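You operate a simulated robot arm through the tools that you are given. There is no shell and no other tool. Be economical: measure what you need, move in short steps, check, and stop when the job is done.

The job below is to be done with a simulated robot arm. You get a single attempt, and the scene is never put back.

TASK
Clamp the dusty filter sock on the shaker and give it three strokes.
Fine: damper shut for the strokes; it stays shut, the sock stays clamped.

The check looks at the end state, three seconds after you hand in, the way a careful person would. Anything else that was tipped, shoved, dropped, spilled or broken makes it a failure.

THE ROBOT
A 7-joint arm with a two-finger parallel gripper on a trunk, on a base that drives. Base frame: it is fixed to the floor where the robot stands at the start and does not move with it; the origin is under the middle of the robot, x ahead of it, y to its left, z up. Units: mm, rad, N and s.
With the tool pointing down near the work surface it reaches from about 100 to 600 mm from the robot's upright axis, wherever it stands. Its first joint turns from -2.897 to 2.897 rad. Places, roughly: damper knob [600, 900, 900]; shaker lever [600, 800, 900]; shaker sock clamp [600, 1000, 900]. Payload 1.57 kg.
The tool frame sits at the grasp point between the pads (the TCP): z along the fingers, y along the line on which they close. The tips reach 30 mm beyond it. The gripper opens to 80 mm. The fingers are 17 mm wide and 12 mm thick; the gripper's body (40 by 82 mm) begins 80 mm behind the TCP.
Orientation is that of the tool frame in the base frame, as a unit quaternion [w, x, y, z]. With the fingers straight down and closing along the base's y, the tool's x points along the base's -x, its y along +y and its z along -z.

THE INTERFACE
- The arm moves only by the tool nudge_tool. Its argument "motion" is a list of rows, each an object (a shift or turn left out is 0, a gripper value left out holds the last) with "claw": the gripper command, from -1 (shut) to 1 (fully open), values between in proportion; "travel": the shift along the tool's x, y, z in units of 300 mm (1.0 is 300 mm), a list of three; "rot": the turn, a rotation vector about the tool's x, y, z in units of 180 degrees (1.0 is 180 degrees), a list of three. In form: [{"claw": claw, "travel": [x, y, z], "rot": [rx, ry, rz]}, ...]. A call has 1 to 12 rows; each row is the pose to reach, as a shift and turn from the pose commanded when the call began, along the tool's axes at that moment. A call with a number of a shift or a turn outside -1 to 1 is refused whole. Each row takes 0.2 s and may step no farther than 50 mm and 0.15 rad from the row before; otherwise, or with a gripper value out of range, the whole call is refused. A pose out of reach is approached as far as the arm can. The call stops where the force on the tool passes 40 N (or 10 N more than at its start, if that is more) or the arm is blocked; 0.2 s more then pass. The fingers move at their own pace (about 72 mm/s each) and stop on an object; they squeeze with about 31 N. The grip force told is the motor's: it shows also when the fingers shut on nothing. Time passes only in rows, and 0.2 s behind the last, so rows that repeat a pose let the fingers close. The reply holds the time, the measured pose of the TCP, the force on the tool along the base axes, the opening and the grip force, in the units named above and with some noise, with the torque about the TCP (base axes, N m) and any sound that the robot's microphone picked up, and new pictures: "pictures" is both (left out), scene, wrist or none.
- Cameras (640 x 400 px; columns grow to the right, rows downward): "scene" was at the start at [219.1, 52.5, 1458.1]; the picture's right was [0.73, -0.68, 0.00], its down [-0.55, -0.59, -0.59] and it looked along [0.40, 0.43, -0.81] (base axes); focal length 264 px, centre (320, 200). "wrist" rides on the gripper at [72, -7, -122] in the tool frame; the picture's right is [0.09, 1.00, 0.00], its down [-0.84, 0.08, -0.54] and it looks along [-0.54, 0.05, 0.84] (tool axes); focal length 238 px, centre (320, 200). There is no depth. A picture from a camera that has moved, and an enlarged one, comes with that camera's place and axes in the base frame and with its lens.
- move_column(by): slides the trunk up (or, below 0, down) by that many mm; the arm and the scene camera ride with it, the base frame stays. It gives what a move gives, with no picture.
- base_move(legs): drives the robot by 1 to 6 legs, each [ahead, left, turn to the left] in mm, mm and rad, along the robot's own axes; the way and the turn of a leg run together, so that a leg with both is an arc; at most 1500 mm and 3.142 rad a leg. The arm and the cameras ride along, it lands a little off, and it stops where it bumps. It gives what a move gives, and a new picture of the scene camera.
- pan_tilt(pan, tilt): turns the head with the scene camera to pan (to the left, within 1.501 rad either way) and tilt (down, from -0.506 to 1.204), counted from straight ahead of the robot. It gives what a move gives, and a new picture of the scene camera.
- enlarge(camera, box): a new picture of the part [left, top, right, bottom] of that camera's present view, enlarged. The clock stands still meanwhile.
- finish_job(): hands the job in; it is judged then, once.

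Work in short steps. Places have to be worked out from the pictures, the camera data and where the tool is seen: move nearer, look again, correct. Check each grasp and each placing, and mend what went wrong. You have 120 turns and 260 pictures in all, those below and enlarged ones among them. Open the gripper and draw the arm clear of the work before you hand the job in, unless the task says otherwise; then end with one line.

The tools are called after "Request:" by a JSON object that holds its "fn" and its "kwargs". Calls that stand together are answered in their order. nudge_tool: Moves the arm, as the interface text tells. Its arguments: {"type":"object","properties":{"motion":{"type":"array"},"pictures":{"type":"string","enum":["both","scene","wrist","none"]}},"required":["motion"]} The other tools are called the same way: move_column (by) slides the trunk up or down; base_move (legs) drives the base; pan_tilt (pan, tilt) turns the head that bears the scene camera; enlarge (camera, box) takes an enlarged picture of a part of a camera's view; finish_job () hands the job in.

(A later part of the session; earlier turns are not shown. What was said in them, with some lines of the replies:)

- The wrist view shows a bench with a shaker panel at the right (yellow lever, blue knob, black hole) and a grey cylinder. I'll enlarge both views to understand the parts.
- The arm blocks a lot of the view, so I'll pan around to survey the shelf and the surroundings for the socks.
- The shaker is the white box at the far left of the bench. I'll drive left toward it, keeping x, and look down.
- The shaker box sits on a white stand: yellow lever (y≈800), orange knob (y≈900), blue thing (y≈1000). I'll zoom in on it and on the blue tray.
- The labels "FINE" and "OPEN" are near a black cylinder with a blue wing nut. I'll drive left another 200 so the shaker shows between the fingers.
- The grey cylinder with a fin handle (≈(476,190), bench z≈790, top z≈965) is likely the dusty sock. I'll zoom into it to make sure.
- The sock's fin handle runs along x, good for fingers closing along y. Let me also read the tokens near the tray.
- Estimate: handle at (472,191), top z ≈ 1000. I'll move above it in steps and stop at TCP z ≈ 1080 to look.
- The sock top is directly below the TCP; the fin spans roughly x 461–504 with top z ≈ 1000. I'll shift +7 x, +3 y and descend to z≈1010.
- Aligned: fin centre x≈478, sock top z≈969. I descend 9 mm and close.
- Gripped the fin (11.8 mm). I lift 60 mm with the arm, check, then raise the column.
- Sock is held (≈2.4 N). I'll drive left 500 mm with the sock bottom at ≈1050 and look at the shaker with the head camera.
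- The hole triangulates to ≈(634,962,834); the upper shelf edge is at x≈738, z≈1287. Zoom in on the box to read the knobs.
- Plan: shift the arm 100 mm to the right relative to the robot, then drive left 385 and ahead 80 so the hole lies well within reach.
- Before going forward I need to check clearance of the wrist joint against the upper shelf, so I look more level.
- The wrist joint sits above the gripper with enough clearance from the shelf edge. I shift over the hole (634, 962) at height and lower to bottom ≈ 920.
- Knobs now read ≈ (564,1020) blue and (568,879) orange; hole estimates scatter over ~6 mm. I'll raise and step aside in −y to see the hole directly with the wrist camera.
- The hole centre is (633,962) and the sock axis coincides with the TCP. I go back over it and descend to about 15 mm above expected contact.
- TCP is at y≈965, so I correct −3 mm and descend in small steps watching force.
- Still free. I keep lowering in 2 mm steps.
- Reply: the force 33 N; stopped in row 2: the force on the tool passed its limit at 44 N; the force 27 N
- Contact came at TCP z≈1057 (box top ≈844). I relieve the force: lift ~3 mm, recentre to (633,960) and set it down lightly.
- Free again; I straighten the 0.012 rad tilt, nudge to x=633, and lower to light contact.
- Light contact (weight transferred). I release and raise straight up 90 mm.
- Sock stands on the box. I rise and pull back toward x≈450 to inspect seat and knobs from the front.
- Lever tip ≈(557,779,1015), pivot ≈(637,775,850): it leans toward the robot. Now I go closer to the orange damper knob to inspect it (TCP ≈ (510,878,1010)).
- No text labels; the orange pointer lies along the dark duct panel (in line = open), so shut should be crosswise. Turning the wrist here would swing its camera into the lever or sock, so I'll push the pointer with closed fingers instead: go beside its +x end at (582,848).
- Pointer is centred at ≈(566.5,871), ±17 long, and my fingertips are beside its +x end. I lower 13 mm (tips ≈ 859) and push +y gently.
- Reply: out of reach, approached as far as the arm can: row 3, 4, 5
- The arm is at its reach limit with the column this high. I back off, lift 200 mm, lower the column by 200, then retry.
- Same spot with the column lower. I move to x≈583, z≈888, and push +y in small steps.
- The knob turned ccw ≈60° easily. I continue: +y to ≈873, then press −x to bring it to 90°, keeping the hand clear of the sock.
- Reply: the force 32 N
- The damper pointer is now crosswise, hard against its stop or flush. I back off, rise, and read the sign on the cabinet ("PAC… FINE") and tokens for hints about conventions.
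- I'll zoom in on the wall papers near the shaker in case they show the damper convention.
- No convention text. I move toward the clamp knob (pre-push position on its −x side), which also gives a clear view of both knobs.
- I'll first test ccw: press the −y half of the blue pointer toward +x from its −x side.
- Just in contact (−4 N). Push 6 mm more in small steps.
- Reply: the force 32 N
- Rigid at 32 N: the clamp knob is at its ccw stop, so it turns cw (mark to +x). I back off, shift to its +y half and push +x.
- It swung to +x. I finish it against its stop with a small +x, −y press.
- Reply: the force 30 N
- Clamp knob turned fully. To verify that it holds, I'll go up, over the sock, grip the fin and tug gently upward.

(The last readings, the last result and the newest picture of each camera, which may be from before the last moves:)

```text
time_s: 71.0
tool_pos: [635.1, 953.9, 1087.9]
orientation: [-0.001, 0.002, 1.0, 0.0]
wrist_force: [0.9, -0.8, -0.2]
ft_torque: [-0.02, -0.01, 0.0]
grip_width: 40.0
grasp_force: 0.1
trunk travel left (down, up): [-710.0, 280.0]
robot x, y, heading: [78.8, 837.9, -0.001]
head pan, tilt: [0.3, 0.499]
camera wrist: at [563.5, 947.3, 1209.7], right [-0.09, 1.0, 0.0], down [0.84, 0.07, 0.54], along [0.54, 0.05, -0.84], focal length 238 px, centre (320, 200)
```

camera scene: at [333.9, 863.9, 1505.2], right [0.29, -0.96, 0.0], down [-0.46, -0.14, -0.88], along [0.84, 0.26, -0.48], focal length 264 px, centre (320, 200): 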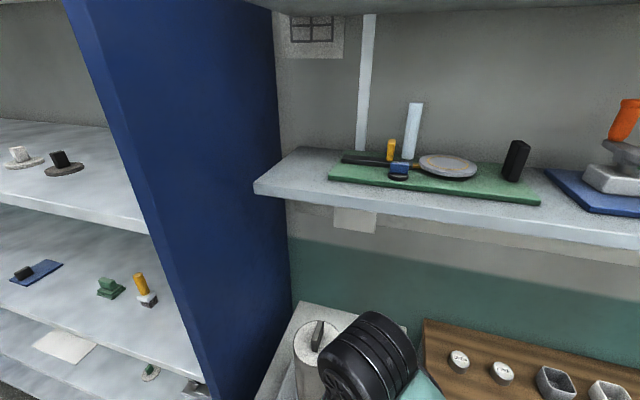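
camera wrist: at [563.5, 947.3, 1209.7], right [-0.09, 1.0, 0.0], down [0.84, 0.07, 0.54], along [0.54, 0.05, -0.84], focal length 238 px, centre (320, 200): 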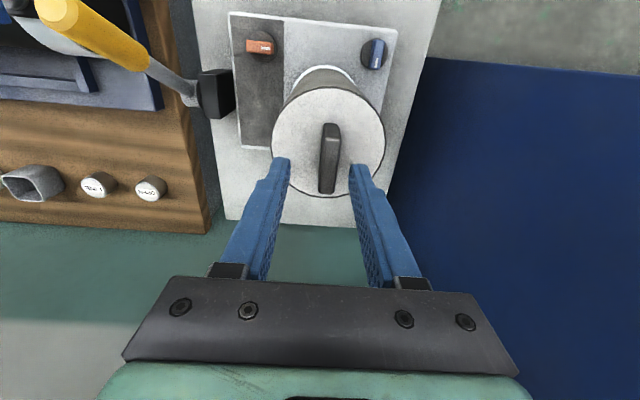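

I need +7 mm in y. Then lower to 1056 and close on the fin.

Request:
{"fn": "nudge_tool", "kwargs": {"motion": [{"claw": 0, "travel": [0.004, 0.023, 0]}, {"claw": 0, "travel": [0.004, 0.023, 0.06]}, {"claw": 0, "travel": [0.004, 0.023, 0.1]}, {"claw": -1, "travel": [0.004, 0.023, 0.1]}, {"claw": -1, "travel": [0.004, 0.023, 0.1]}, {"claw": -1, "travel": [0.004, 0.023, 0.1]}], "pictures": "wrist"}}

```text
time_s: 72.4
tool_pos: [633.8, 959.8, 1057.7]
orientation: [-0.001, 0.004, 1.0, 0.0]
wrist_force: [-0.5, -7.2, -0.2]
ft_torque: [-0.17, -0.13, -0.01]
grip_width: 11.8
grasp_force: 29.0
trunk travel left (down, up): [-710.0, 280.0]
robot x, y, heading: [79.5, 840.7, -0.009]
head pan, tilt: [0.3, 0.499]
camera wrist: at [562.8, 953.9, 1180.2], right [-0.09, 1.0, 0.0], down [0.84, 0.07, 0.54], along [0.54, 0.05, -0.84], focal length 238 px, centre (320, 200)
```

wrist: 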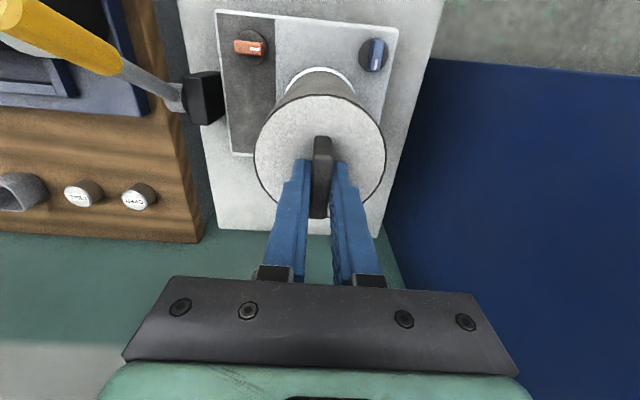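

A lateral 7 N without the sock shifting suggests it is held. I tug up 3 mm to confirm.

Request:
{"fn": "nudge_tool", "kwargs": {"motion": [{"travel": [0, 0, -0.004]}, {"travel": [0, 0, -0.008]}, {"travel": [0, 0, -0.012]}], "pictures": "none"}}

```text
time_s: 73.2
tool_pos: [634.0, 960.6, 1057.1]
orientation: [-0.008, 0.002, 1.0, -0.001]
wrist_force: [-9.2, -10.7, -30.0]
ft_torque: [-0.03, -0.39, -0.04]
grip_width: 11.8
grasp_force: 29.2
trunk travel left (down, up): [-710.0, 280.0]
robot x, y, heading: [74.8, 841.5, -0.006]
head pan, tilt: [0.3, 0.499]
```

Held firmly at −30 N: mark toward +x means clamped. I release the fin, rise, and look closely at the damper panel again for any cue.

Request:
{"fn": "nudge_tool", "kwargs": {"motion": [{"claw": -1, "travel": [0, 0, 0.012]}, {"claw": 0, "travel": [0, 0, 0.012]}, {"claw": 0, "travel": [0, 0, 0.012]}, {"claw": 0, "travel": [0, 0, -0.08]}, {"claw": 0, "travel": [0, 0, -0.2]}, {"claw": 0, "travel": [0.15, 0, -0.2]}, {"claw": 0, "travel": [0.3, -0.06, -0.2]}, {"claw": 0, "travel": [0.4, -0.2, -0.2]}, {"claw": 1, "travel": [0.4, -0.27, -0.15]}, {"claw": 1, "travel": [0.4, -0.27, 0]}], "pictures": "wrist"}}

Request:
{"fn": "enlarge", "kwargs": {"camera": "wrist", "box": [260, 100, 420, 220]}}

```text
refused: row 8 steps farther than a row can; nothing moved
```

```text
3.33 times, centred on (340, 160) of wrist
camera zoom: at [564.3, 954.2, 1181.2], right [-0.09, 1.0, 0.0], down [0.84, 0.07, 0.53], along [0.53, 0.05, -0.85], focal length 794 px, centre (253, 333)
```

zoom: 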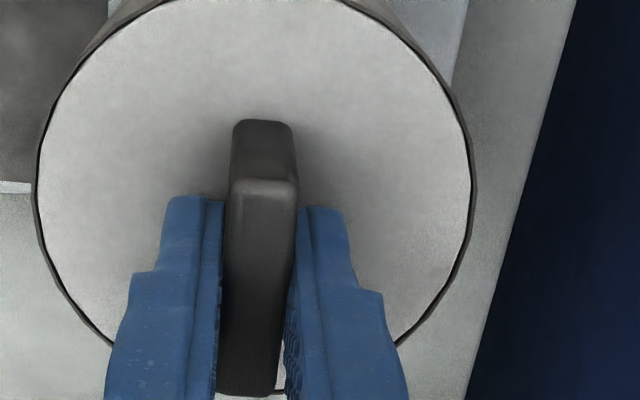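

A row was too long; I resend with shorter steps.

Request:
{"fn": "nudge_tool", "kwargs": {"motion": [{"claw": -1, "travel": [0, 0, 0.012]}, {"claw": 0, "travel": [0, 0, 0.012]}, {"claw": 0, "travel": [0, 0, 0.012]}, {"claw": 0, "travel": [0, 0, -0.08]}, {"claw": 0, "travel": [0, 0, -0.2]}, {"claw": 0, "travel": [0.15, 0, -0.2]}, {"claw": 0, "travel": [0.3, -0.05, -0.2]}, {"claw": 0, "travel": [0.4, -0.16, -0.2]}, {"claw": 1, "travel": [0.42, -0.27, -0.15]}, {"claw": 1, "travel": [0.42, -0.27, 0]}], "pictures": "wrist"}}

Request:
{"fn": "enlarge", "kwargs": {"camera": "wrist", "box": [250, 80, 410, 200]}}

```text
time_s: 75.4
tool_pos: [511.3, 881.4, 1061.6]
orientation: [-0.001, 0.003, 1.0, 0.001]
wrist_force: [0.2, -0.1, 0.3]
ft_torque: [0.03, 0.02, -0.01]
grip_width: 79.9
grasp_force: 0.1
trunk travel left (down, up): [-710.0, 280.0]
robot x, y, heading: [79.1, 837.1, -0.004]
head pan, tilt: [0.3, 0.499]
camera wrist: at [438.7, 874.9, 1183.1], right [-0.09, 1.0, 0.0], down [0.84, 0.07, 0.54], along [0.54, 0.05, -0.84], focal length 238 px, centre (320, 200)
```

wrist: 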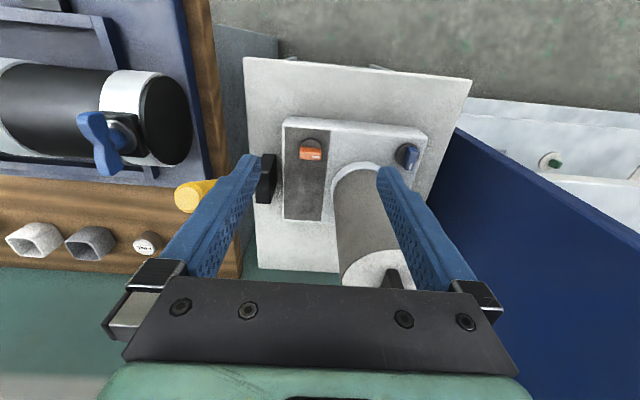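

```text
3.33 times, centred on (330, 140) of wrist
camera zoom: at [438.7, 874.9, 1183.1], right [-0.09, 1.0, 0.0], down [0.84, 0.07, 0.54], along [0.54, 0.05, -0.84], focal length 794 px, centre (287, 400)
```

zoom: 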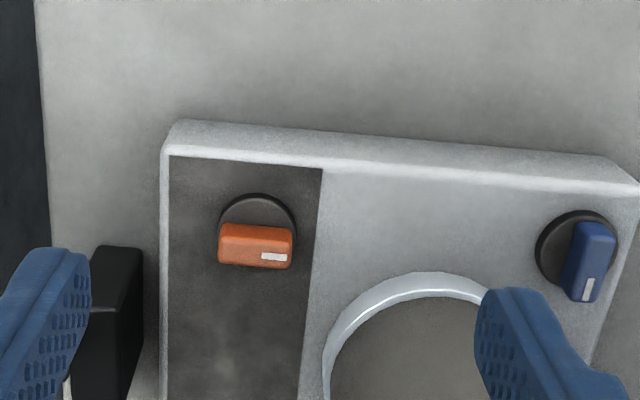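

The dark strip reads as a duct, so crosswise = shut; clamp is verified. Now the lever: I move the open gripper above it for a close look (TCP ≈ (530,778,1100)).

Request:
{"fn": "nudge_tool", "kwargs": {"motion": [{"claw": 1, "travel": [0, 0, -0.13]}, {"travel": [-0.02, -0.12, -0.13]}, {"travel": [-0.04, -0.24, -0.13]}, {"travel": [-0.06, -0.343, -0.13]}], "pictures": "wrist"}}

Request:
{"fn": "pan_tilt", "kwargs": {"pan": -0.1, "tilt": 0.9}}

```text
time_s: 76.4
tool_pos: [526.1, 775.4, 1098.3]
orientation: [-0.001, 0.002, 1.0, 0.001]
wrist_force: [0.1, 1.1, 0.3]
ft_torque: [0.0, -0.01, 0.01]
grip_width: 79.9
grasp_force: 0.0
trunk travel left (down, up): [-710.0, 280.0]
robot x, y, heading: [78.4, 839.6, -0.003]
head pan, tilt: [0.3, 0.499]
camera wrist: at [454.8, 770.0, 1221.9], right [-0.09, 1.0, 0.0], down [0.84, 0.07, 0.54], along [0.54, 0.05, -0.84], focal length 238 px, centre (320, 200)
```

wrist: 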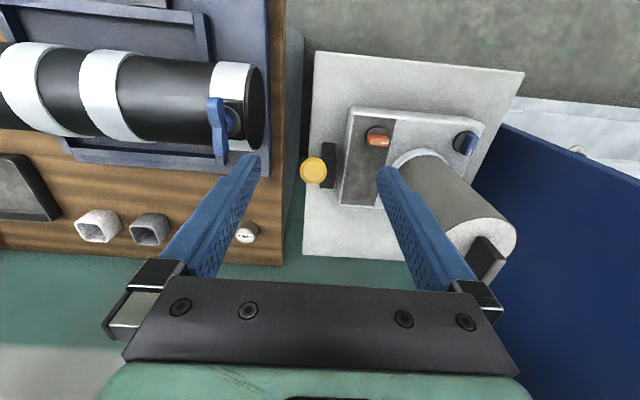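

```text
time_s: 77.3
tool_pos: [526.0, 778.4, 1099.3]
orientation: [-0.001, 0.002, 1.0, 0.001]
wrist_force: [-0.2, 0.5, -0.1]
ft_torque: [0.02, 0.02, 0.0]
grip_width: 80.2
grasp_force: 0.0
trunk travel left (down, up): [-710.0, 280.0]
robot x, y, heading: [80.5, 839.9, -0.003]
head pan, tilt: [-0.099, 0.901]
camera scene: at [322.0, 829.4, 1471.4], right [-0.1, -0.99, 0.0], down [-0.78, 0.08, -0.62], along [0.62, -0.06, -0.78], focal length 264 px, centre (320, 200)
```

scene: 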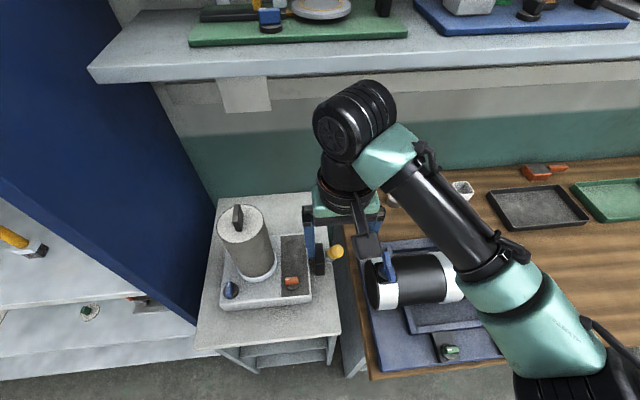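

The lever is seen end-on; tip ≈(556,773,1012). I grip the handle lower at ≈(575,773,973) with the fingers on its ±y sides.

Request:
{"fn": "nudge_tool", "kwargs": {"motion": [{"claw": 1, "travel": [-0.16, -0.014, 0]}, {"travel": [-0.16, -0.014, 0.14]}, {"travel": [-0.16, -0.014, 0.28]}, {"travel": [-0.16, -0.014, 0.42]}], "pictures": "both"}}

```text
time_s: 78.3
tool_pos: [573.9, 774.5, 975.6]
orientation: [-0.001, 0.001, 1.0, 0.001]
wrist_force: [0.8, 0.4, 1.5]
ft_torque: [0.01, 0.0, 0.01]
grip_width: 80.0
grasp_force: 0.1
trunk travel left (down, up): [-710.0, 280.0]
robot x, y, heading: [76.5, 839.5, -0.006]
head pan, tilt: [-0.099, 0.901]
camera scene: at [321.8, 829.6, 1471.4], right [-0.1, -0.99, 0.0], down [-0.78, 0.08, -0.62], along [0.62, -0.07, -0.78], focal length 264 px, centre (320, 200)
camera wrist: at [502.4, 768.7, 1097.7], right [-0.09, 1.0, 0.0], down [0.84, 0.07, 0.54], along [0.54, 0.05, -0.84], focal length 238 px, centre (320, 200)
```

scene: 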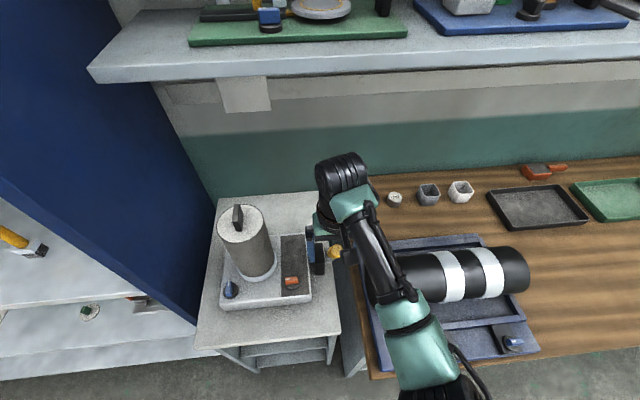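
wrist: 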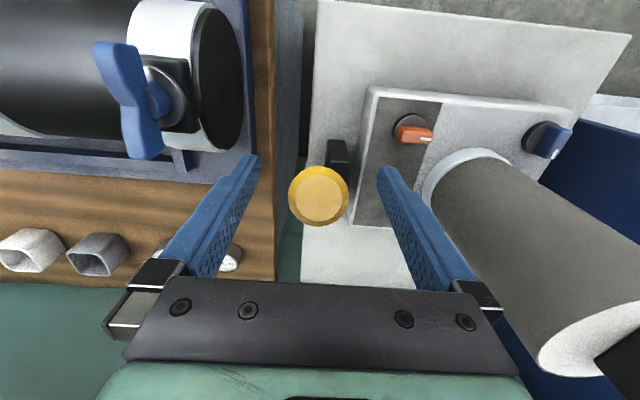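

Handle is centred between the fingers. Close the gripper on it.

Request:
{"fn": "nudge_tool", "kwargs": {"motion": [{"claw": -1}, {"claw": -1}, {"claw": -1}, {"claw": -1}], "pictures": "wrist"}}

```text
time_s: 79.3
tool_pos: [573.5, 772.3, 974.8]
orientation: [-0.001, 0.003, 1.0, 0.001]
wrist_force: [-0.7, -8.8, -3.4]
ft_torque: [0.64, 0.0, 0.31]
grip_width: 24.7
grasp_force: 36.6
trunk travel left (down, up): [-710.0, 280.0]
robot x, y, heading: [77.4, 840.6, -0.009]
head pan, tilt: [-0.099, 0.901]
camera wrist: at [502.7, 766.6, 1097.9], right [-0.09, 1.0, 0.0], down [0.84, 0.07, 0.54], along [0.54, 0.05, -0.84], focal length 238 px, centre (320, 200)
```

wrist: 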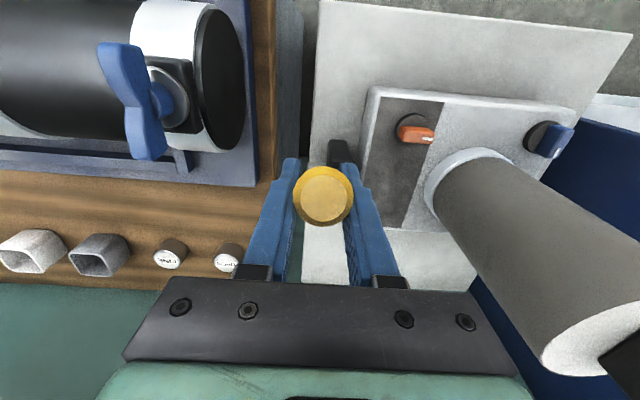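

Gripped (24.7 mm). I recentre 2 mm in +y and try a small push along the arc (+x, +z).

Request:
{"fn": "nudge_tool", "kwargs": {"motion": [{"claw": -1, "travel": [0, 0.006, 0]}, {"travel": [-0.015, 0.006, -0.008]}, {"travel": [-0.03, 0.006, -0.016]}], "pictures": "wrist"}}

```text
time_s: 80.1
tool_pos: [580.6, 772.6, 979.6]
orientation: [-0.007, 0.004, 1.0, -0.001]
wrist_force: [-22.1, -18.1, -19.5]
ft_torque: [0.2, 0.05, 0.55]
grip_width: 25.1
grasp_force: 36.7
trunk travel left (down, up): [-710.0, 280.0]
robot x, y, heading: [77.3, 841.8, -0.007]
head pan, tilt: [-0.099, 0.901]
camera wrist: at [509.3, 766.7, 1102.1], right [-0.09, 1.0, 0.0], down [0.84, 0.07, 0.53], along [0.53, 0.05, -0.85], focal length 238 px, centre (320, 200)
```

wrist: 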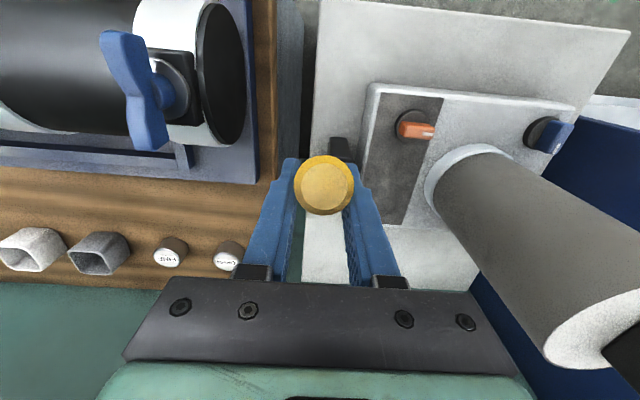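

It resists (−22 N in x, handle not following), and the y force shows the handle is slightly to −y. I return, centre to y −3, and try the other direction (pull −x, −z).

Request:
{"fn": "nudge_tool", "kwargs": {"motion": [{"travel": [0.015, -0.012, 0.008]}, {"travel": [0.03, -0.014, 0.016]}, {"travel": [0.045, -0.014, 0.024]}, {"travel": [0.06, -0.014, 0.034]}], "pictures": "wrist"}}

```text
time_s: 81.1
tool_pos: [565.4, 772.9, 972.4]
orientation: [0.002, 0.0, 1.0, 0.001]
wrist_force: [3.9, 8.5, 11.3]
ft_torque: [-0.56, -1.16, 0.03]
grip_width: 24.8
grasp_force: 36.4
trunk travel left (down, up): [-710.0, 280.0]
robot x, y, heading: [78.6, 842.0, -0.001]
head pan, tilt: [-0.099, 0.901]
camera wrist: at [493.7, 766.0, 1094.2], right [-0.09, 1.0, 0.0], down [0.84, 0.08, 0.54], along [0.54, 0.05, -0.84], focal length 238 px, centre (320, 200)
```

wrist: 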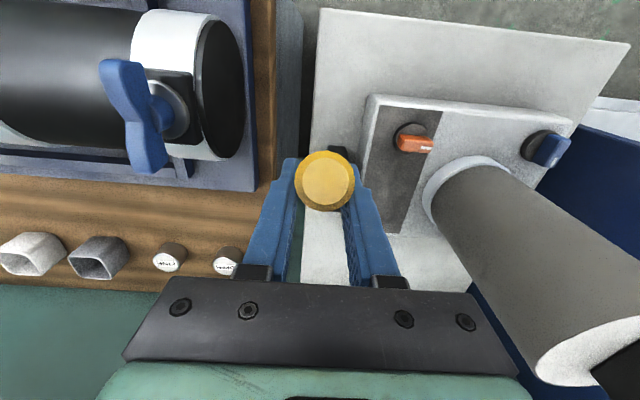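

The lever follows toward the robot (now ≈30° from vertical, was ≈26°), with pivot ≈(649,–,824) and radius ≈169. I continue along the arc to ≈40°, turning the tool with it.

Request:
{"fn": "nudge_tool", "kwargs": {"motion": [{"travel": [0.02, -0.002, 0.013], "rot": [0, -0.014, 0]}, {"travel": [0.041, -0.003, 0.027], "rot": [0, -0.028, 0]}, {"travel": [0.061, -0.003, 0.041], "rot": [0, -0.042, 0]}, {"travel": [0.08, -0.003, 0.056], "rot": [0, -0.056, 0]}], "pictures": "wrist"}}

```text
time_s: 82.1
tool_pos: [539.0, 772.7, 953.4]
orientation: [0.087, 0.0, 0.996, 0.001]
wrist_force: [1.1, 14.4, 11.2]
ft_torque: [0.05, -0.98, 0.06]
grip_width: 24.7
grasp_force: 36.1
trunk travel left (down, up): [-710.0, 280.0]
robot x, y, heading: [76.5, 836.4, -0.006]
head pan, tilt: [-0.099, 0.901]
camera wrist: at [447.8, 766.2, 1061.7], right [-0.09, 1.0, -0.01], down [0.73, 0.07, 0.68], along [0.68, 0.05, -0.73], focal length 238 px, centre (320, 200)
```

wrist: 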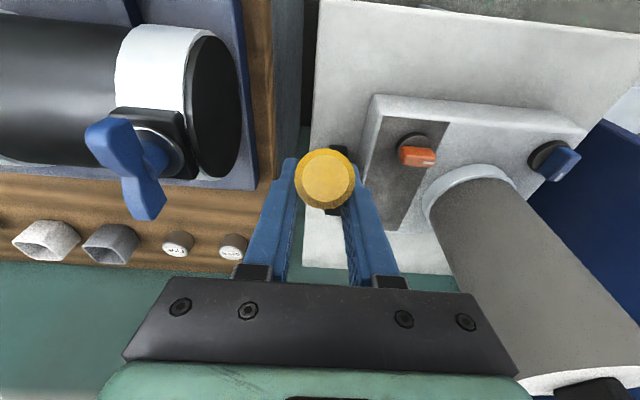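

Following well. I continue to ≈60°, with +2 mm y relief.

Request:
{"fn": "nudge_tool", "kwargs": {"motion": [{"travel": [0.041, 0.006, 0.022], "rot": [0, -0.026, 0]}, {"travel": [0.08, 0.007, 0.052], "rot": [0, -0.054, 0]}, {"travel": [0.117, 0.007, 0.085], "rot": [0, -0.082, 0]}, {"travel": [0.151, 0.007, 0.122], "rot": [0, -0.11, 0]}], "pictures": "wrist"}}

```text
time_s: 83.1
tool_pos: [503.7, 773.3, 910.7]
orientation: [0.258, 0.001, 0.966, 0.001]
wrist_force: [7.9, 4.2, 4.5]
ft_torque: [0.15, -1.01, 0.26]
grip_width: 24.9
grasp_force: 36.7
trunk travel left (down, up): [-710.0, 280.0]
robot x, y, heading: [79.8, 839.3, -0.006]
head pan, tilt: [-0.099, 0.901]
camera wrist: at [380.5, 766.6, 979.4], right [-0.08, 1.0, -0.04], down [0.46, 0.08, 0.89], along [0.89, 0.05, -0.46], focal length 238 px, centre (320, 200)
```

wrist: 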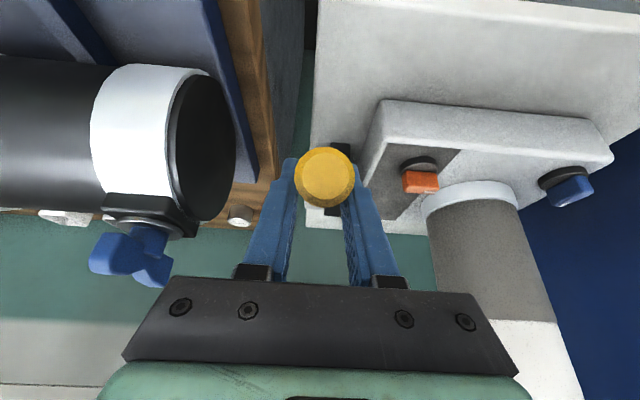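

Still free at 60°. I continue to ≈75°, watching for the stop.

Request:
{"fn": "nudge_tool", "kwargs": {"motion": [{"travel": [0.05, 0, 0.028], "rot": [0, -0.032, 0]}, {"travel": [0.089, 0, 0.059], "rot": [0, -0.06, 0]}, {"travel": [0.126, 0, 0.092], "rot": [0, -0.088, 0]}], "pictures": "both"}}

```text
time_s: 83.9
tool_pos: [484.6, 772.2, 870.7]
orientation: [0.392, 0.001, 0.92, -0.003]
wrist_force: [16.8, 6.3, 22.7]
ft_torque: [-0.05, 1.17, -0.09]
grip_width: 24.7
grasp_force: 36.3
trunk travel left (down, up): [-710.0, 280.0]
robot x, y, heading: [78.4, 839.6, -0.01]
head pan, tilt: [-0.099, 0.901]
camera scene: at [322.4, 830.3, 1471.3], right [-0.1, -0.99, 0.0], down [-0.78, 0.08, -0.62], along [0.62, -0.07, -0.78], focal length 264 px, centre (320, 200)
camera wrist: at [347.9, 766.5, 903.4], right [-0.06, 1.0, -0.07], down [0.19, 0.08, 0.98], along [0.98, 0.05, -0.19], focal length 238 px, centre (320, 200)
```

scene: 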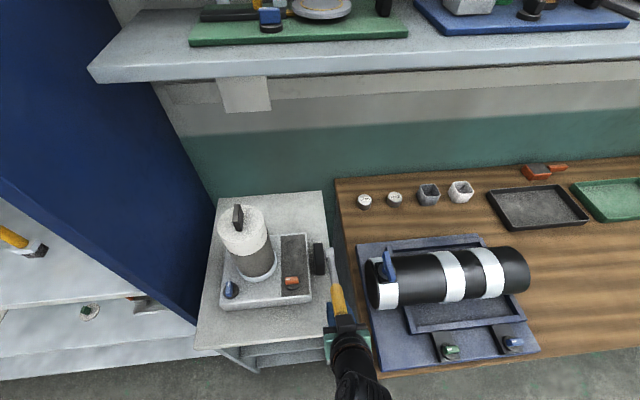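
wrist: 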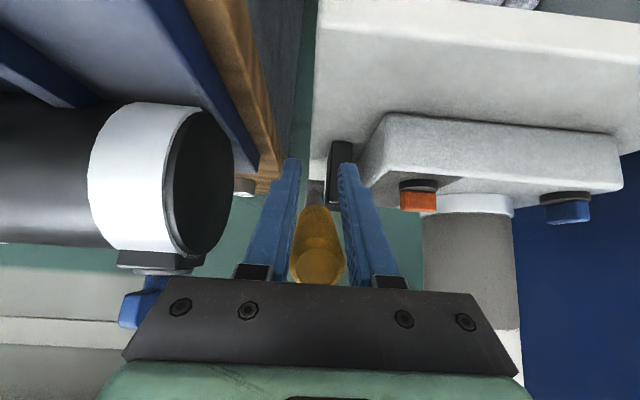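

The lever hit its lower stop, and the sock's top third turned white — one stroke registered. I now return the lever along the arc to its upper stop.

Request:
{"fn": "nudge_tool", "kwargs": {"motion": [{"travel": [-0.066, 0, -0.027], "rot": [0, 0.044, 0]}, {"travel": [-0.141, 0, -0.05], "rot": [0, 0.088, 0]}, {"travel": [-0.219, 0, -0.062], "rot": [0, 0.132, 0]}, {"travel": [-0.298, 0, -0.063], "rot": [0, 0.176, 0]}, {"travel": [-0.377, 0, -0.054], "rot": [0, 0.22, 0]}, {"travel": [-0.444, 0, -0.037], "rot": [0, 0.252, 0]}], "pictures": "both"}}

```text
time_s: 85.3
tool_pos: [563.6, 773.0, 968.9]
orientation: [-0.003, 0.001, 1.0, 0.002]
wrist_force: [-25.8, 17.1, -7.4]
ft_torque: [-1.95, -0.96, 0.03]
grip_width: 24.8
grasp_force: 36.6
trunk travel left (down, up): [-710.0, 280.0]
robot x, y, heading: [79.8, 841.2, -0.005]
head pan, tilt: [-0.099, 0.901]
camera scene: at [319.0, 829.8, 1471.6], right [-0.1, -0.99, 0.0], down [-0.78, 0.08, -0.62], along [0.62, -0.07, -0.78], focal length 264 px, centre (320, 200)
camera wrist: at [493.4, 766.2, 1091.0], right [-0.09, 1.0, 0.0], down [0.84, 0.07, 0.54], along [0.54, 0.05, -0.84], focal length 238 px, centre (320, 200)
```

scene: 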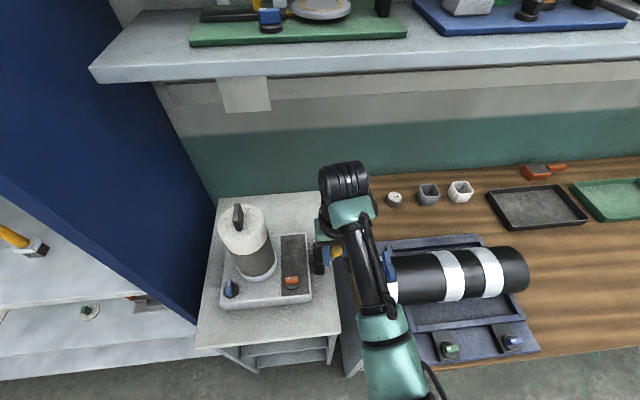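
wrist: 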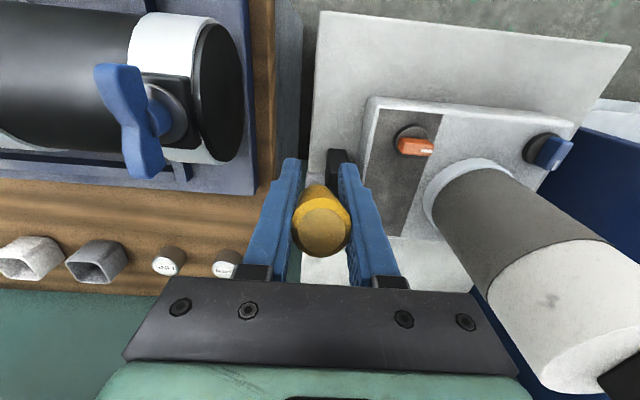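

Lever tip is back at its original place. The handle slipped a bit in the pads, so I open, recentre at (575,774.5,975) and regrip.

Request:
{"fn": "nudge_tool", "kwargs": {"motion": [{"claw": 0.2}, {"claw": 0.2}, {"claw": 0.2}, {"claw": 0.2}], "pictures": "wrist"}}

```text
time_s: 86.3
tool_pos: [569.1, 771.3, 970.9]
orientation: [0.002, 0.002, 1.0, 0.0]
wrist_force: [-1.0, 0.5, -0.6]
ft_torque: [0.0, -0.01, -0.01]
grip_width: 48.0
grasp_force: 0.0
trunk travel left (down, up): [-710.0, 280.0]
robot x, y, heading: [80.9, 838.6, -0.007]
head pan, tilt: [-0.099, 0.901]
camera wrist: at [496.5, 764.1, 1091.7], right [-0.09, 1.0, 0.0], down [0.83, 0.07, 0.55], along [0.54, 0.05, -0.84], focal length 238 px, centre (320, 200)
```

wrist: 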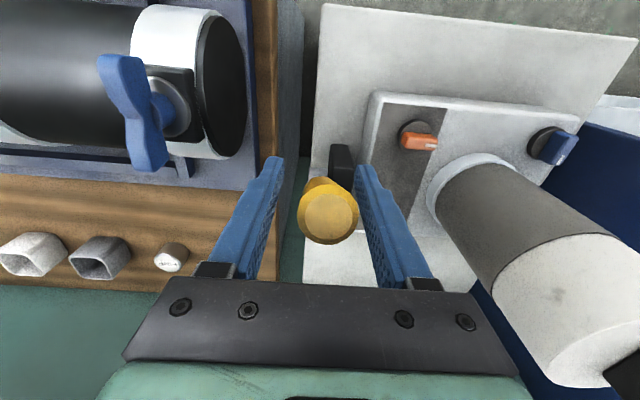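

Lever rests at its original position (tip ≈(560,774,1006)). I recentre and close again.

Request:
{"fn": "nudge_tool", "kwargs": {"motion": [{"claw": 0.2, "travel": [-0.023, 0.008, -0.013]}, {"claw": -1, "travel": [-0.023, 0.008, -0.013]}, {"claw": -1, "travel": [-0.023, 0.008, -0.013]}, {"claw": -1, "travel": [-0.023, 0.008, -0.013]}], "pictures": "none"}}

```text
time_s: 87.3
tool_pos: [575.6, 773.7, 974.0]
orientation: [0.002, 0.003, 1.0, 0.001]
wrist_force: [-0.2, -2.3, -0.7]
ft_torque: [0.56, 0.14, 0.21]
grip_width: 25.0
grasp_force: 36.3
trunk travel left (down, up): [-710.0, 280.0]
robot x, y, heading: [75.9, 839.0, -0.01]
head pan, tilt: [-0.099, 0.901]
```

Well centred, low forces. Second stroke: pull down along the arc to ≈67°.

Request:
{"fn": "nudge_tool", "kwargs": {"motion": [{"travel": [0.062, 0, 0.034], "rot": [0, -0.039, 0]}, {"travel": [0.117, 0, 0.074], "rot": [0, -0.078, 0]}, {"travel": [0.166, 0, 0.121], "rot": [0, -0.117, 0]}, {"travel": [0.21, 0, 0.174], "rot": [0, -0.156, 0]}, {"travel": [0.242, 0, 0.223], "rot": [0, -0.189, 0]}, {"travel": [0.26, 0, 0.258], "rot": [0, -0.211, 0]}, {"travel": [0.268, 0, 0.276], "rot": [0, -0.222, 0]}], "pictures": "both"}}

```text
time_s: 88.9
tool_pos: [498.5, 773.4, 894.6]
orientation: [0.35, 0.002, 0.937, -0.002]
wrist_force: [15.1, -12.9, 20.2]
ft_torque: [1.46, 0.9, 1.91]
grip_width: 25.2
grasp_force: 36.8
trunk travel left (down, up): [-710.0, 280.0]
robot x, y, heading: [78.7, 841.2, -0.005]
head pan, tilt: [-0.099, 0.901]
camera scene: at [322.4, 827.8, 1471.5], right [-0.1, -0.99, 0.0], down [-0.78, 0.08, -0.62], along [0.62, -0.06, -0.78], focal length 264 px, centre (320, 200)
camera wrist: at [364.5, 767.1, 940.2], right [-0.06, 1.0, -0.06], down [0.28, 0.08, 0.96], along [0.96, 0.04, -0.28], focal length 238 px, centre (320, 200)
```

scene: 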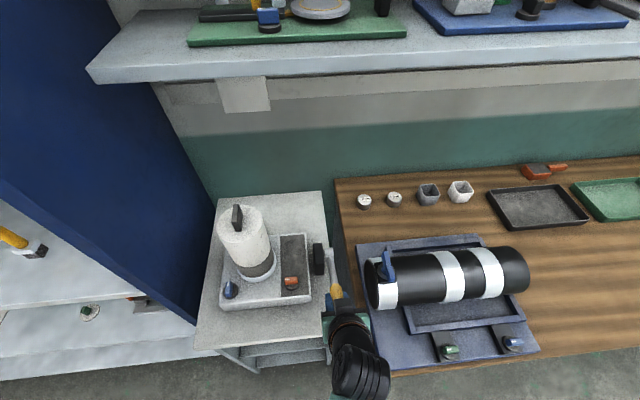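
wrist: 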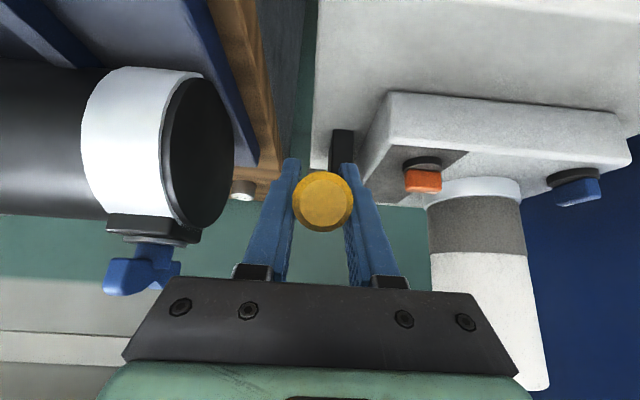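

Second third is white. Return along the arc.

Request:
{"fn": "nudge_tool", "kwargs": {"motion": [{"travel": [-0.042, 0, -0.023], "rot": [0, 0.033, 0]}, {"travel": [-0.098, 0, -0.039], "rot": [0, 0.066, 0]}, {"travel": [-0.166, 0, -0.05], "rot": [0, 0.105, 0]}, {"travel": [-0.234, 0, -0.053], "rot": [0, 0.144, 0]}, {"travel": [-0.302, 0, -0.048], "rot": [0, 0.183, 0]}, {"travel": [-0.369, 0, -0.034], "rot": [0, 0.222, 0]}, {"travel": [-0.378, 0, -0.031], "rot": [0, 0.222, 0]}], "pictures": "wrist"}}

```text
time_s: 90.5
tool_pos: [577.4, 772.7, 974.4]
orientation: [0.006, 0.003, 1.0, 0.001]
wrist_force: [-5.2, -7.1, 15.7]
ft_torque: [1.42, -1.1, 0.47]
grip_width: 24.9
grasp_force: 36.5
trunk travel left (down, up): [-710.0, 280.0]
robot x, y, heading: [79.1, 837.7, -0.01]
head pan, tilt: [-0.099, 0.901]
camera wrist: at [503.3, 766.5, 1095.7], right [-0.09, 1.0, 0.0], down [0.83, 0.07, 0.55], along [0.55, 0.05, -0.83], focal length 238 px, centre (320, 200)
```

wrist: 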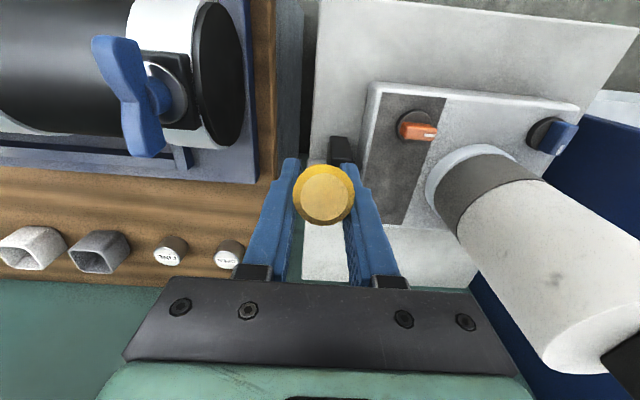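

Lever is back at the top. Third stroke, same path.

Request:
{"fn": "nudge_tool", "kwargs": {"motion": [{"travel": [0.062, 0, 0.034], "rot": [0, -0.039, 0]}, {"travel": [0.117, 0, 0.074], "rot": [0, -0.078, 0]}, {"travel": [0.166, 0, 0.121], "rot": [0, -0.117, 0]}, {"travel": [0.21, 0, 0.174], "rot": [0, -0.156, 0]}, {"travel": [0.242, 0, 0.223], "rot": [0, -0.189, 0]}, {"travel": [0.26, 0, 0.258], "rot": [0, -0.211, 0]}, {"travel": [0.268, 0, 0.276], "rot": [0, -0.222, 0]}], "pictures": "both"}}

```text
time_s: 92.1
tool_pos: [499.2, 771.3, 893.8]
orientation: [0.351, 0.002, 0.936, -0.002]
wrist_force: [16.2, -9.2, 24.0]
ft_torque: [1.46, 0.44, 1.82]
grip_width: 25.3
grasp_force: 36.6
trunk travel left (down, up): [-710.0, 280.0]
robot x, y, heading: [73.3, 840.0, -0.007]
head pan, tilt: [-0.099, 0.901]
camera scene: at [322.4, 828.2, 1471.5], right [-0.1, -0.99, 0.0], down [-0.78, 0.08, -0.62], along [0.62, -0.06, -0.78], focal length 264 px, centre (320, 200)
camera wrist: at [365.5, 767.0, 937.7], right [-0.06, 1.0, -0.06], down [0.27, 0.08, 0.96], along [0.96, 0.04, -0.28], focal length 238 px, centre (320, 200)
```

scene: 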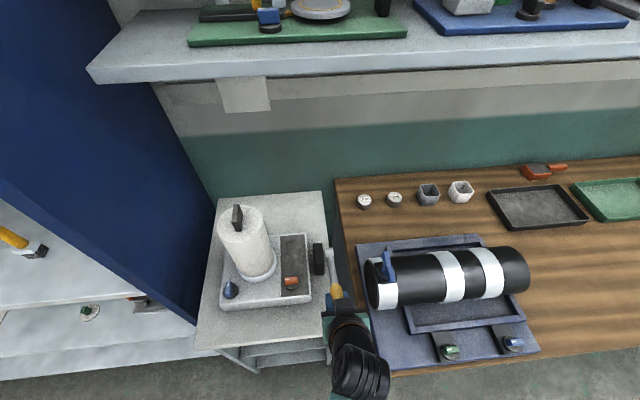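
wrist: 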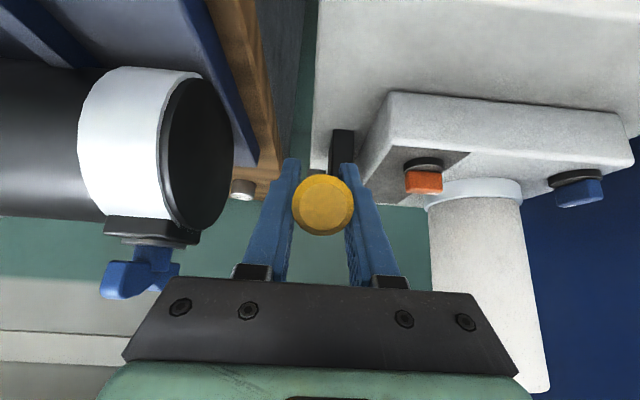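

The sock is entirely white: three strokes done. I return the lever to its upper rest.

Request:
{"fn": "nudge_tool", "kwargs": {"motion": [{"travel": [-0.042, 0, -0.023], "rot": [0, 0.033, 0]}, {"travel": [-0.098, 0, -0.039], "rot": [0, 0.066, 0]}, {"travel": [-0.166, 0, -0.05], "rot": [0, 0.105, 0]}, {"travel": [-0.234, 0, -0.053], "rot": [0, 0.144, 0]}, {"travel": [-0.302, 0, -0.048], "rot": [0, 0.183, 0]}, {"travel": [-0.369, 0, -0.034], "rot": [0, 0.222, 0]}, {"claw": 0.3, "travel": [-0.369, 0, -0.034], "rot": [0, 0.222, 0]}, {"claw": 0.5, "travel": [-0.369, 0, -0.034], "rot": [0, 0.222, 0]}, {"claw": 0.5, "travel": [-0.369, 0, -0.034], "rot": [0, 0.222, 0]}], "pictures": "wrist"}}

```text
time_s: 94.1
tool_pos: [574.1, 778.3, 967.8]
orientation: [0.013, 0.001, 1.0, 0.002]
wrist_force: [-0.4, -0.1, 0.9]
ft_torque: [0.02, 0.04, 0.0]
grip_width: 60.2
grasp_force: 0.1
trunk travel left (down, up): [-710.0, 280.0]
robot x, y, heading: [78.0, 840.0, -0.008]
head pan, tilt: [-0.099, 0.901]
camera wrist: at [498.8, 770.3, 1087.7], right [-0.09, 1.0, 0.0], down [0.82, 0.07, 0.56], along [0.56, 0.05, -0.83], focal length 238 px, centre (320, 200)
```

wrist: 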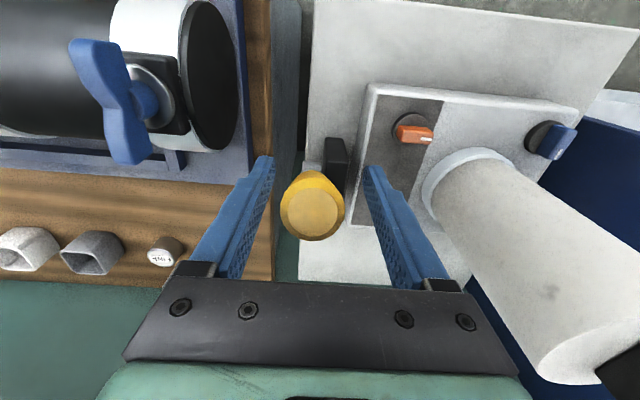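

Lever rests at the top. I raise clear and pull back, then check the whole scene.

Request:
{"fn": "nudge_tool", "kwargs": {"motion": [{"claw": 0.5, "travel": [0, -0.012, -0.14]}, {"travel": [0, -0.012, -0.28]}, {"travel": [0, -0.012, -0.42]}, {"travel": [0, -0.012, -0.56]}, {"travel": [0, -0.012, -0.7]}, {"travel": [0.14, -0.012, -0.7]}, {"travel": [0.28, -0.012, -0.7]}, {"travel": [0.42, -0.012, -0.7]}, {"travel": [0.56, -0.012, -0.7]}], "pictures": "wrist"}}

Request:
{"fn": "pan_tilt", "kwargs": {"pan": 0.3, "tilt": 0.9}}

Request:
{"fn": "enlarge", "kwargs": {"camera": "wrist", "box": [250, 80, 490, 230]}}

```text
time_s: 96.1
tool_pos: [400.6, 772.5, 1179.0]
orientation: [0.003, 0.002, 1.0, 0.0]
wrist_force: [-0.4, -0.4, 0.3]
ft_torque: [0.05, -0.02, 0.0]
grip_width: 59.9
grasp_force: 0.1
trunk travel left (down, up): [-710.0, 280.0]
robot x, y, heading: [80.1, 842.0, -0.006]
head pan, tilt: [-0.099, 0.901]
camera wrist: at [329.1, 765.8, 1299.9], right [-0.09, 1.0, 0.0], down [0.83, 0.07, 0.55], along [0.54, 0.05, -0.84], focal length 238 px, centre (320, 200)
```

wrist: 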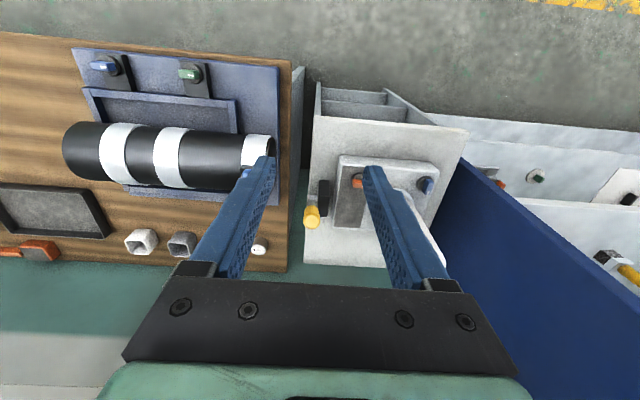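

```text
time_s: 96.9
tool_pos: [402.3, 772.8, 1178.3]
orientation: [0.002, 0.003, 1.0, 0.001]
wrist_force: [-0.5, 0.6, -0.2]
ft_torque: [-0.03, 0.04, -0.01]
grip_width: 60.1
grasp_force: 0.0
trunk travel left (down, up): [-710.0, 280.0]
robot x, y, heading: [76.7, 841.7, -0.004]
head pan, tilt: [0.3, 0.901]
camera scene: at [319.0, 859.1, 1471.3], right [0.29, -0.96, 0.0], down [-0.75, -0.23, -0.62], along [0.59, 0.18, -0.78], focal length 264 px, centre (320, 200)
```

scene: 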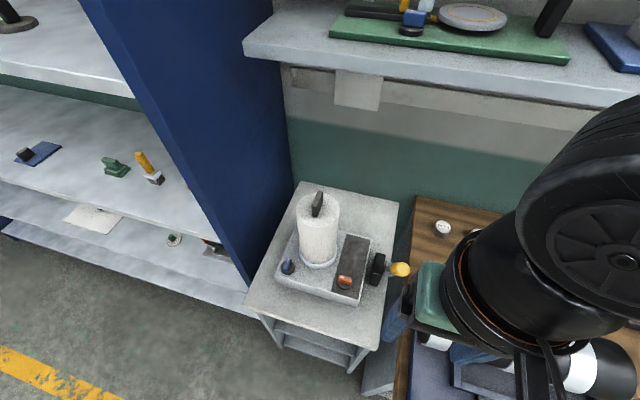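

```text
2.67 times, centred on (370, 155) of wrist
camera zoom: at [330.7, 765.7, 1299.8], right [-0.09, 1.0, 0.0], down [0.83, 0.07, 0.55], along [0.54, 0.05, -0.84], focal length 636 px, centre (187, 320)
```

zoom: 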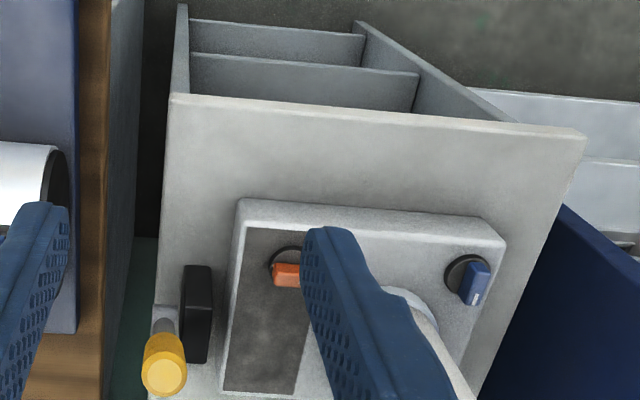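

All controls look right. An earlier picture showed something pale in the cubby under the stand top, so I look there once for any sign of dust or spill.

Request:
{"fn": "enlarge", "kwargs": {"camera": "scene", "box": [230, 170, 430, 380]}}

Request:
{"fn": "move_column", "kwargs": {"by": -250}}

Request:
{"fn": "pan_tilt", "kwargs": {"pan": 0.35, "tilt": 0.9}}

```text
1.90 times, centred on (330, 275) of scene
camera zoom: at [319.0, 859.1, 1471.3], right [0.29, -0.96, 0.0], down [-0.75, -0.23, -0.62], along [0.59, 0.18, -0.78], focal length 502 px, centre (301, 57)
```

zoom: 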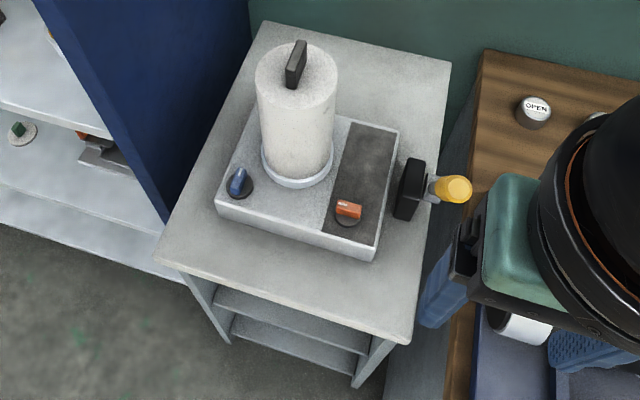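

```text
time_s: 99.5
tool_pos: [402.6, 772.6, 928.0]
orientation: [0.001, 0.003, 1.0, 0.0]
wrist_force: [-0.2, -0.4, -1.1]
ft_torque: [0.02, 0.01, -0.01]
grip_width: 59.8
grasp_force: 0.1
trunk travel left (down, up): [-460.0, 530.0]
robot x, y, heading: [78.9, 838.4, -0.005]
head pan, tilt: [0.3, 0.901]
```

```text
time_s: 100.1
tool_pos: [403.3, 772.6, 928.6]
orientation: [0.001, 0.003, 1.0, 0.001]
wrist_force: [0.0, 0.3, -0.2]
ft_torque: [0.04, 0.01, -0.01]
grip_width: 59.9
grasp_force: 0.1
trunk travel left (down, up): [-460.0, 530.0]
robot x, y, heading: [77.6, 841.9, -0.005]
head pan, tilt: [0.351, 0.901]
camera scene: at [317.9, 862.8, 1221.3], right [0.34, -0.94, 0.0], down [-0.74, -0.27, -0.62], along [0.58, 0.21, -0.78], focal length 264 px, centre (320, 200)
```

scene: 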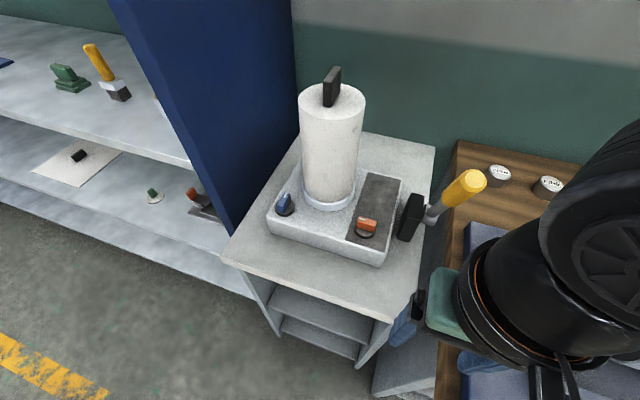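

Nothing spilled; the sock is clamped and clean, damper crosswise (shut), lever at rest. I raise the column so the arm is well clear.

Request:
{"fn": "move_column", "kwargs": {"by": 250}}

```text
time_s: 102.7
tool_pos: [402.5, 772.4, 1178.2]
orientation: [0.001, 0.003, 1.0, 0.001]
wrist_force: [-0.4, 0.8, 0.1]
ft_torque: [-0.02, -0.02, 0.03]
grip_width: 60.0
grasp_force: 0.0
trunk travel left (down, up): [-710.0, 280.0]
robot x, y, heading: [76.4, 841.0, -0.01]
head pan, tilt: [0.351, 0.901]
```

The arm is clear and the gripper is open, so I hand the job in.

Request:
{"fn": "finish_job", "kwargs": {}}

```text
The job is handed in.
```

The sock is clamped on the shaker and got its three strokes with the damper knob set crosswise, which I took as shut because nothing on the shaker labels open or shut. The clamp held a 30 N upward tug before the strokes, the sock turned fully white after them, nothing was visibly spilled, and the lever is back at rest.
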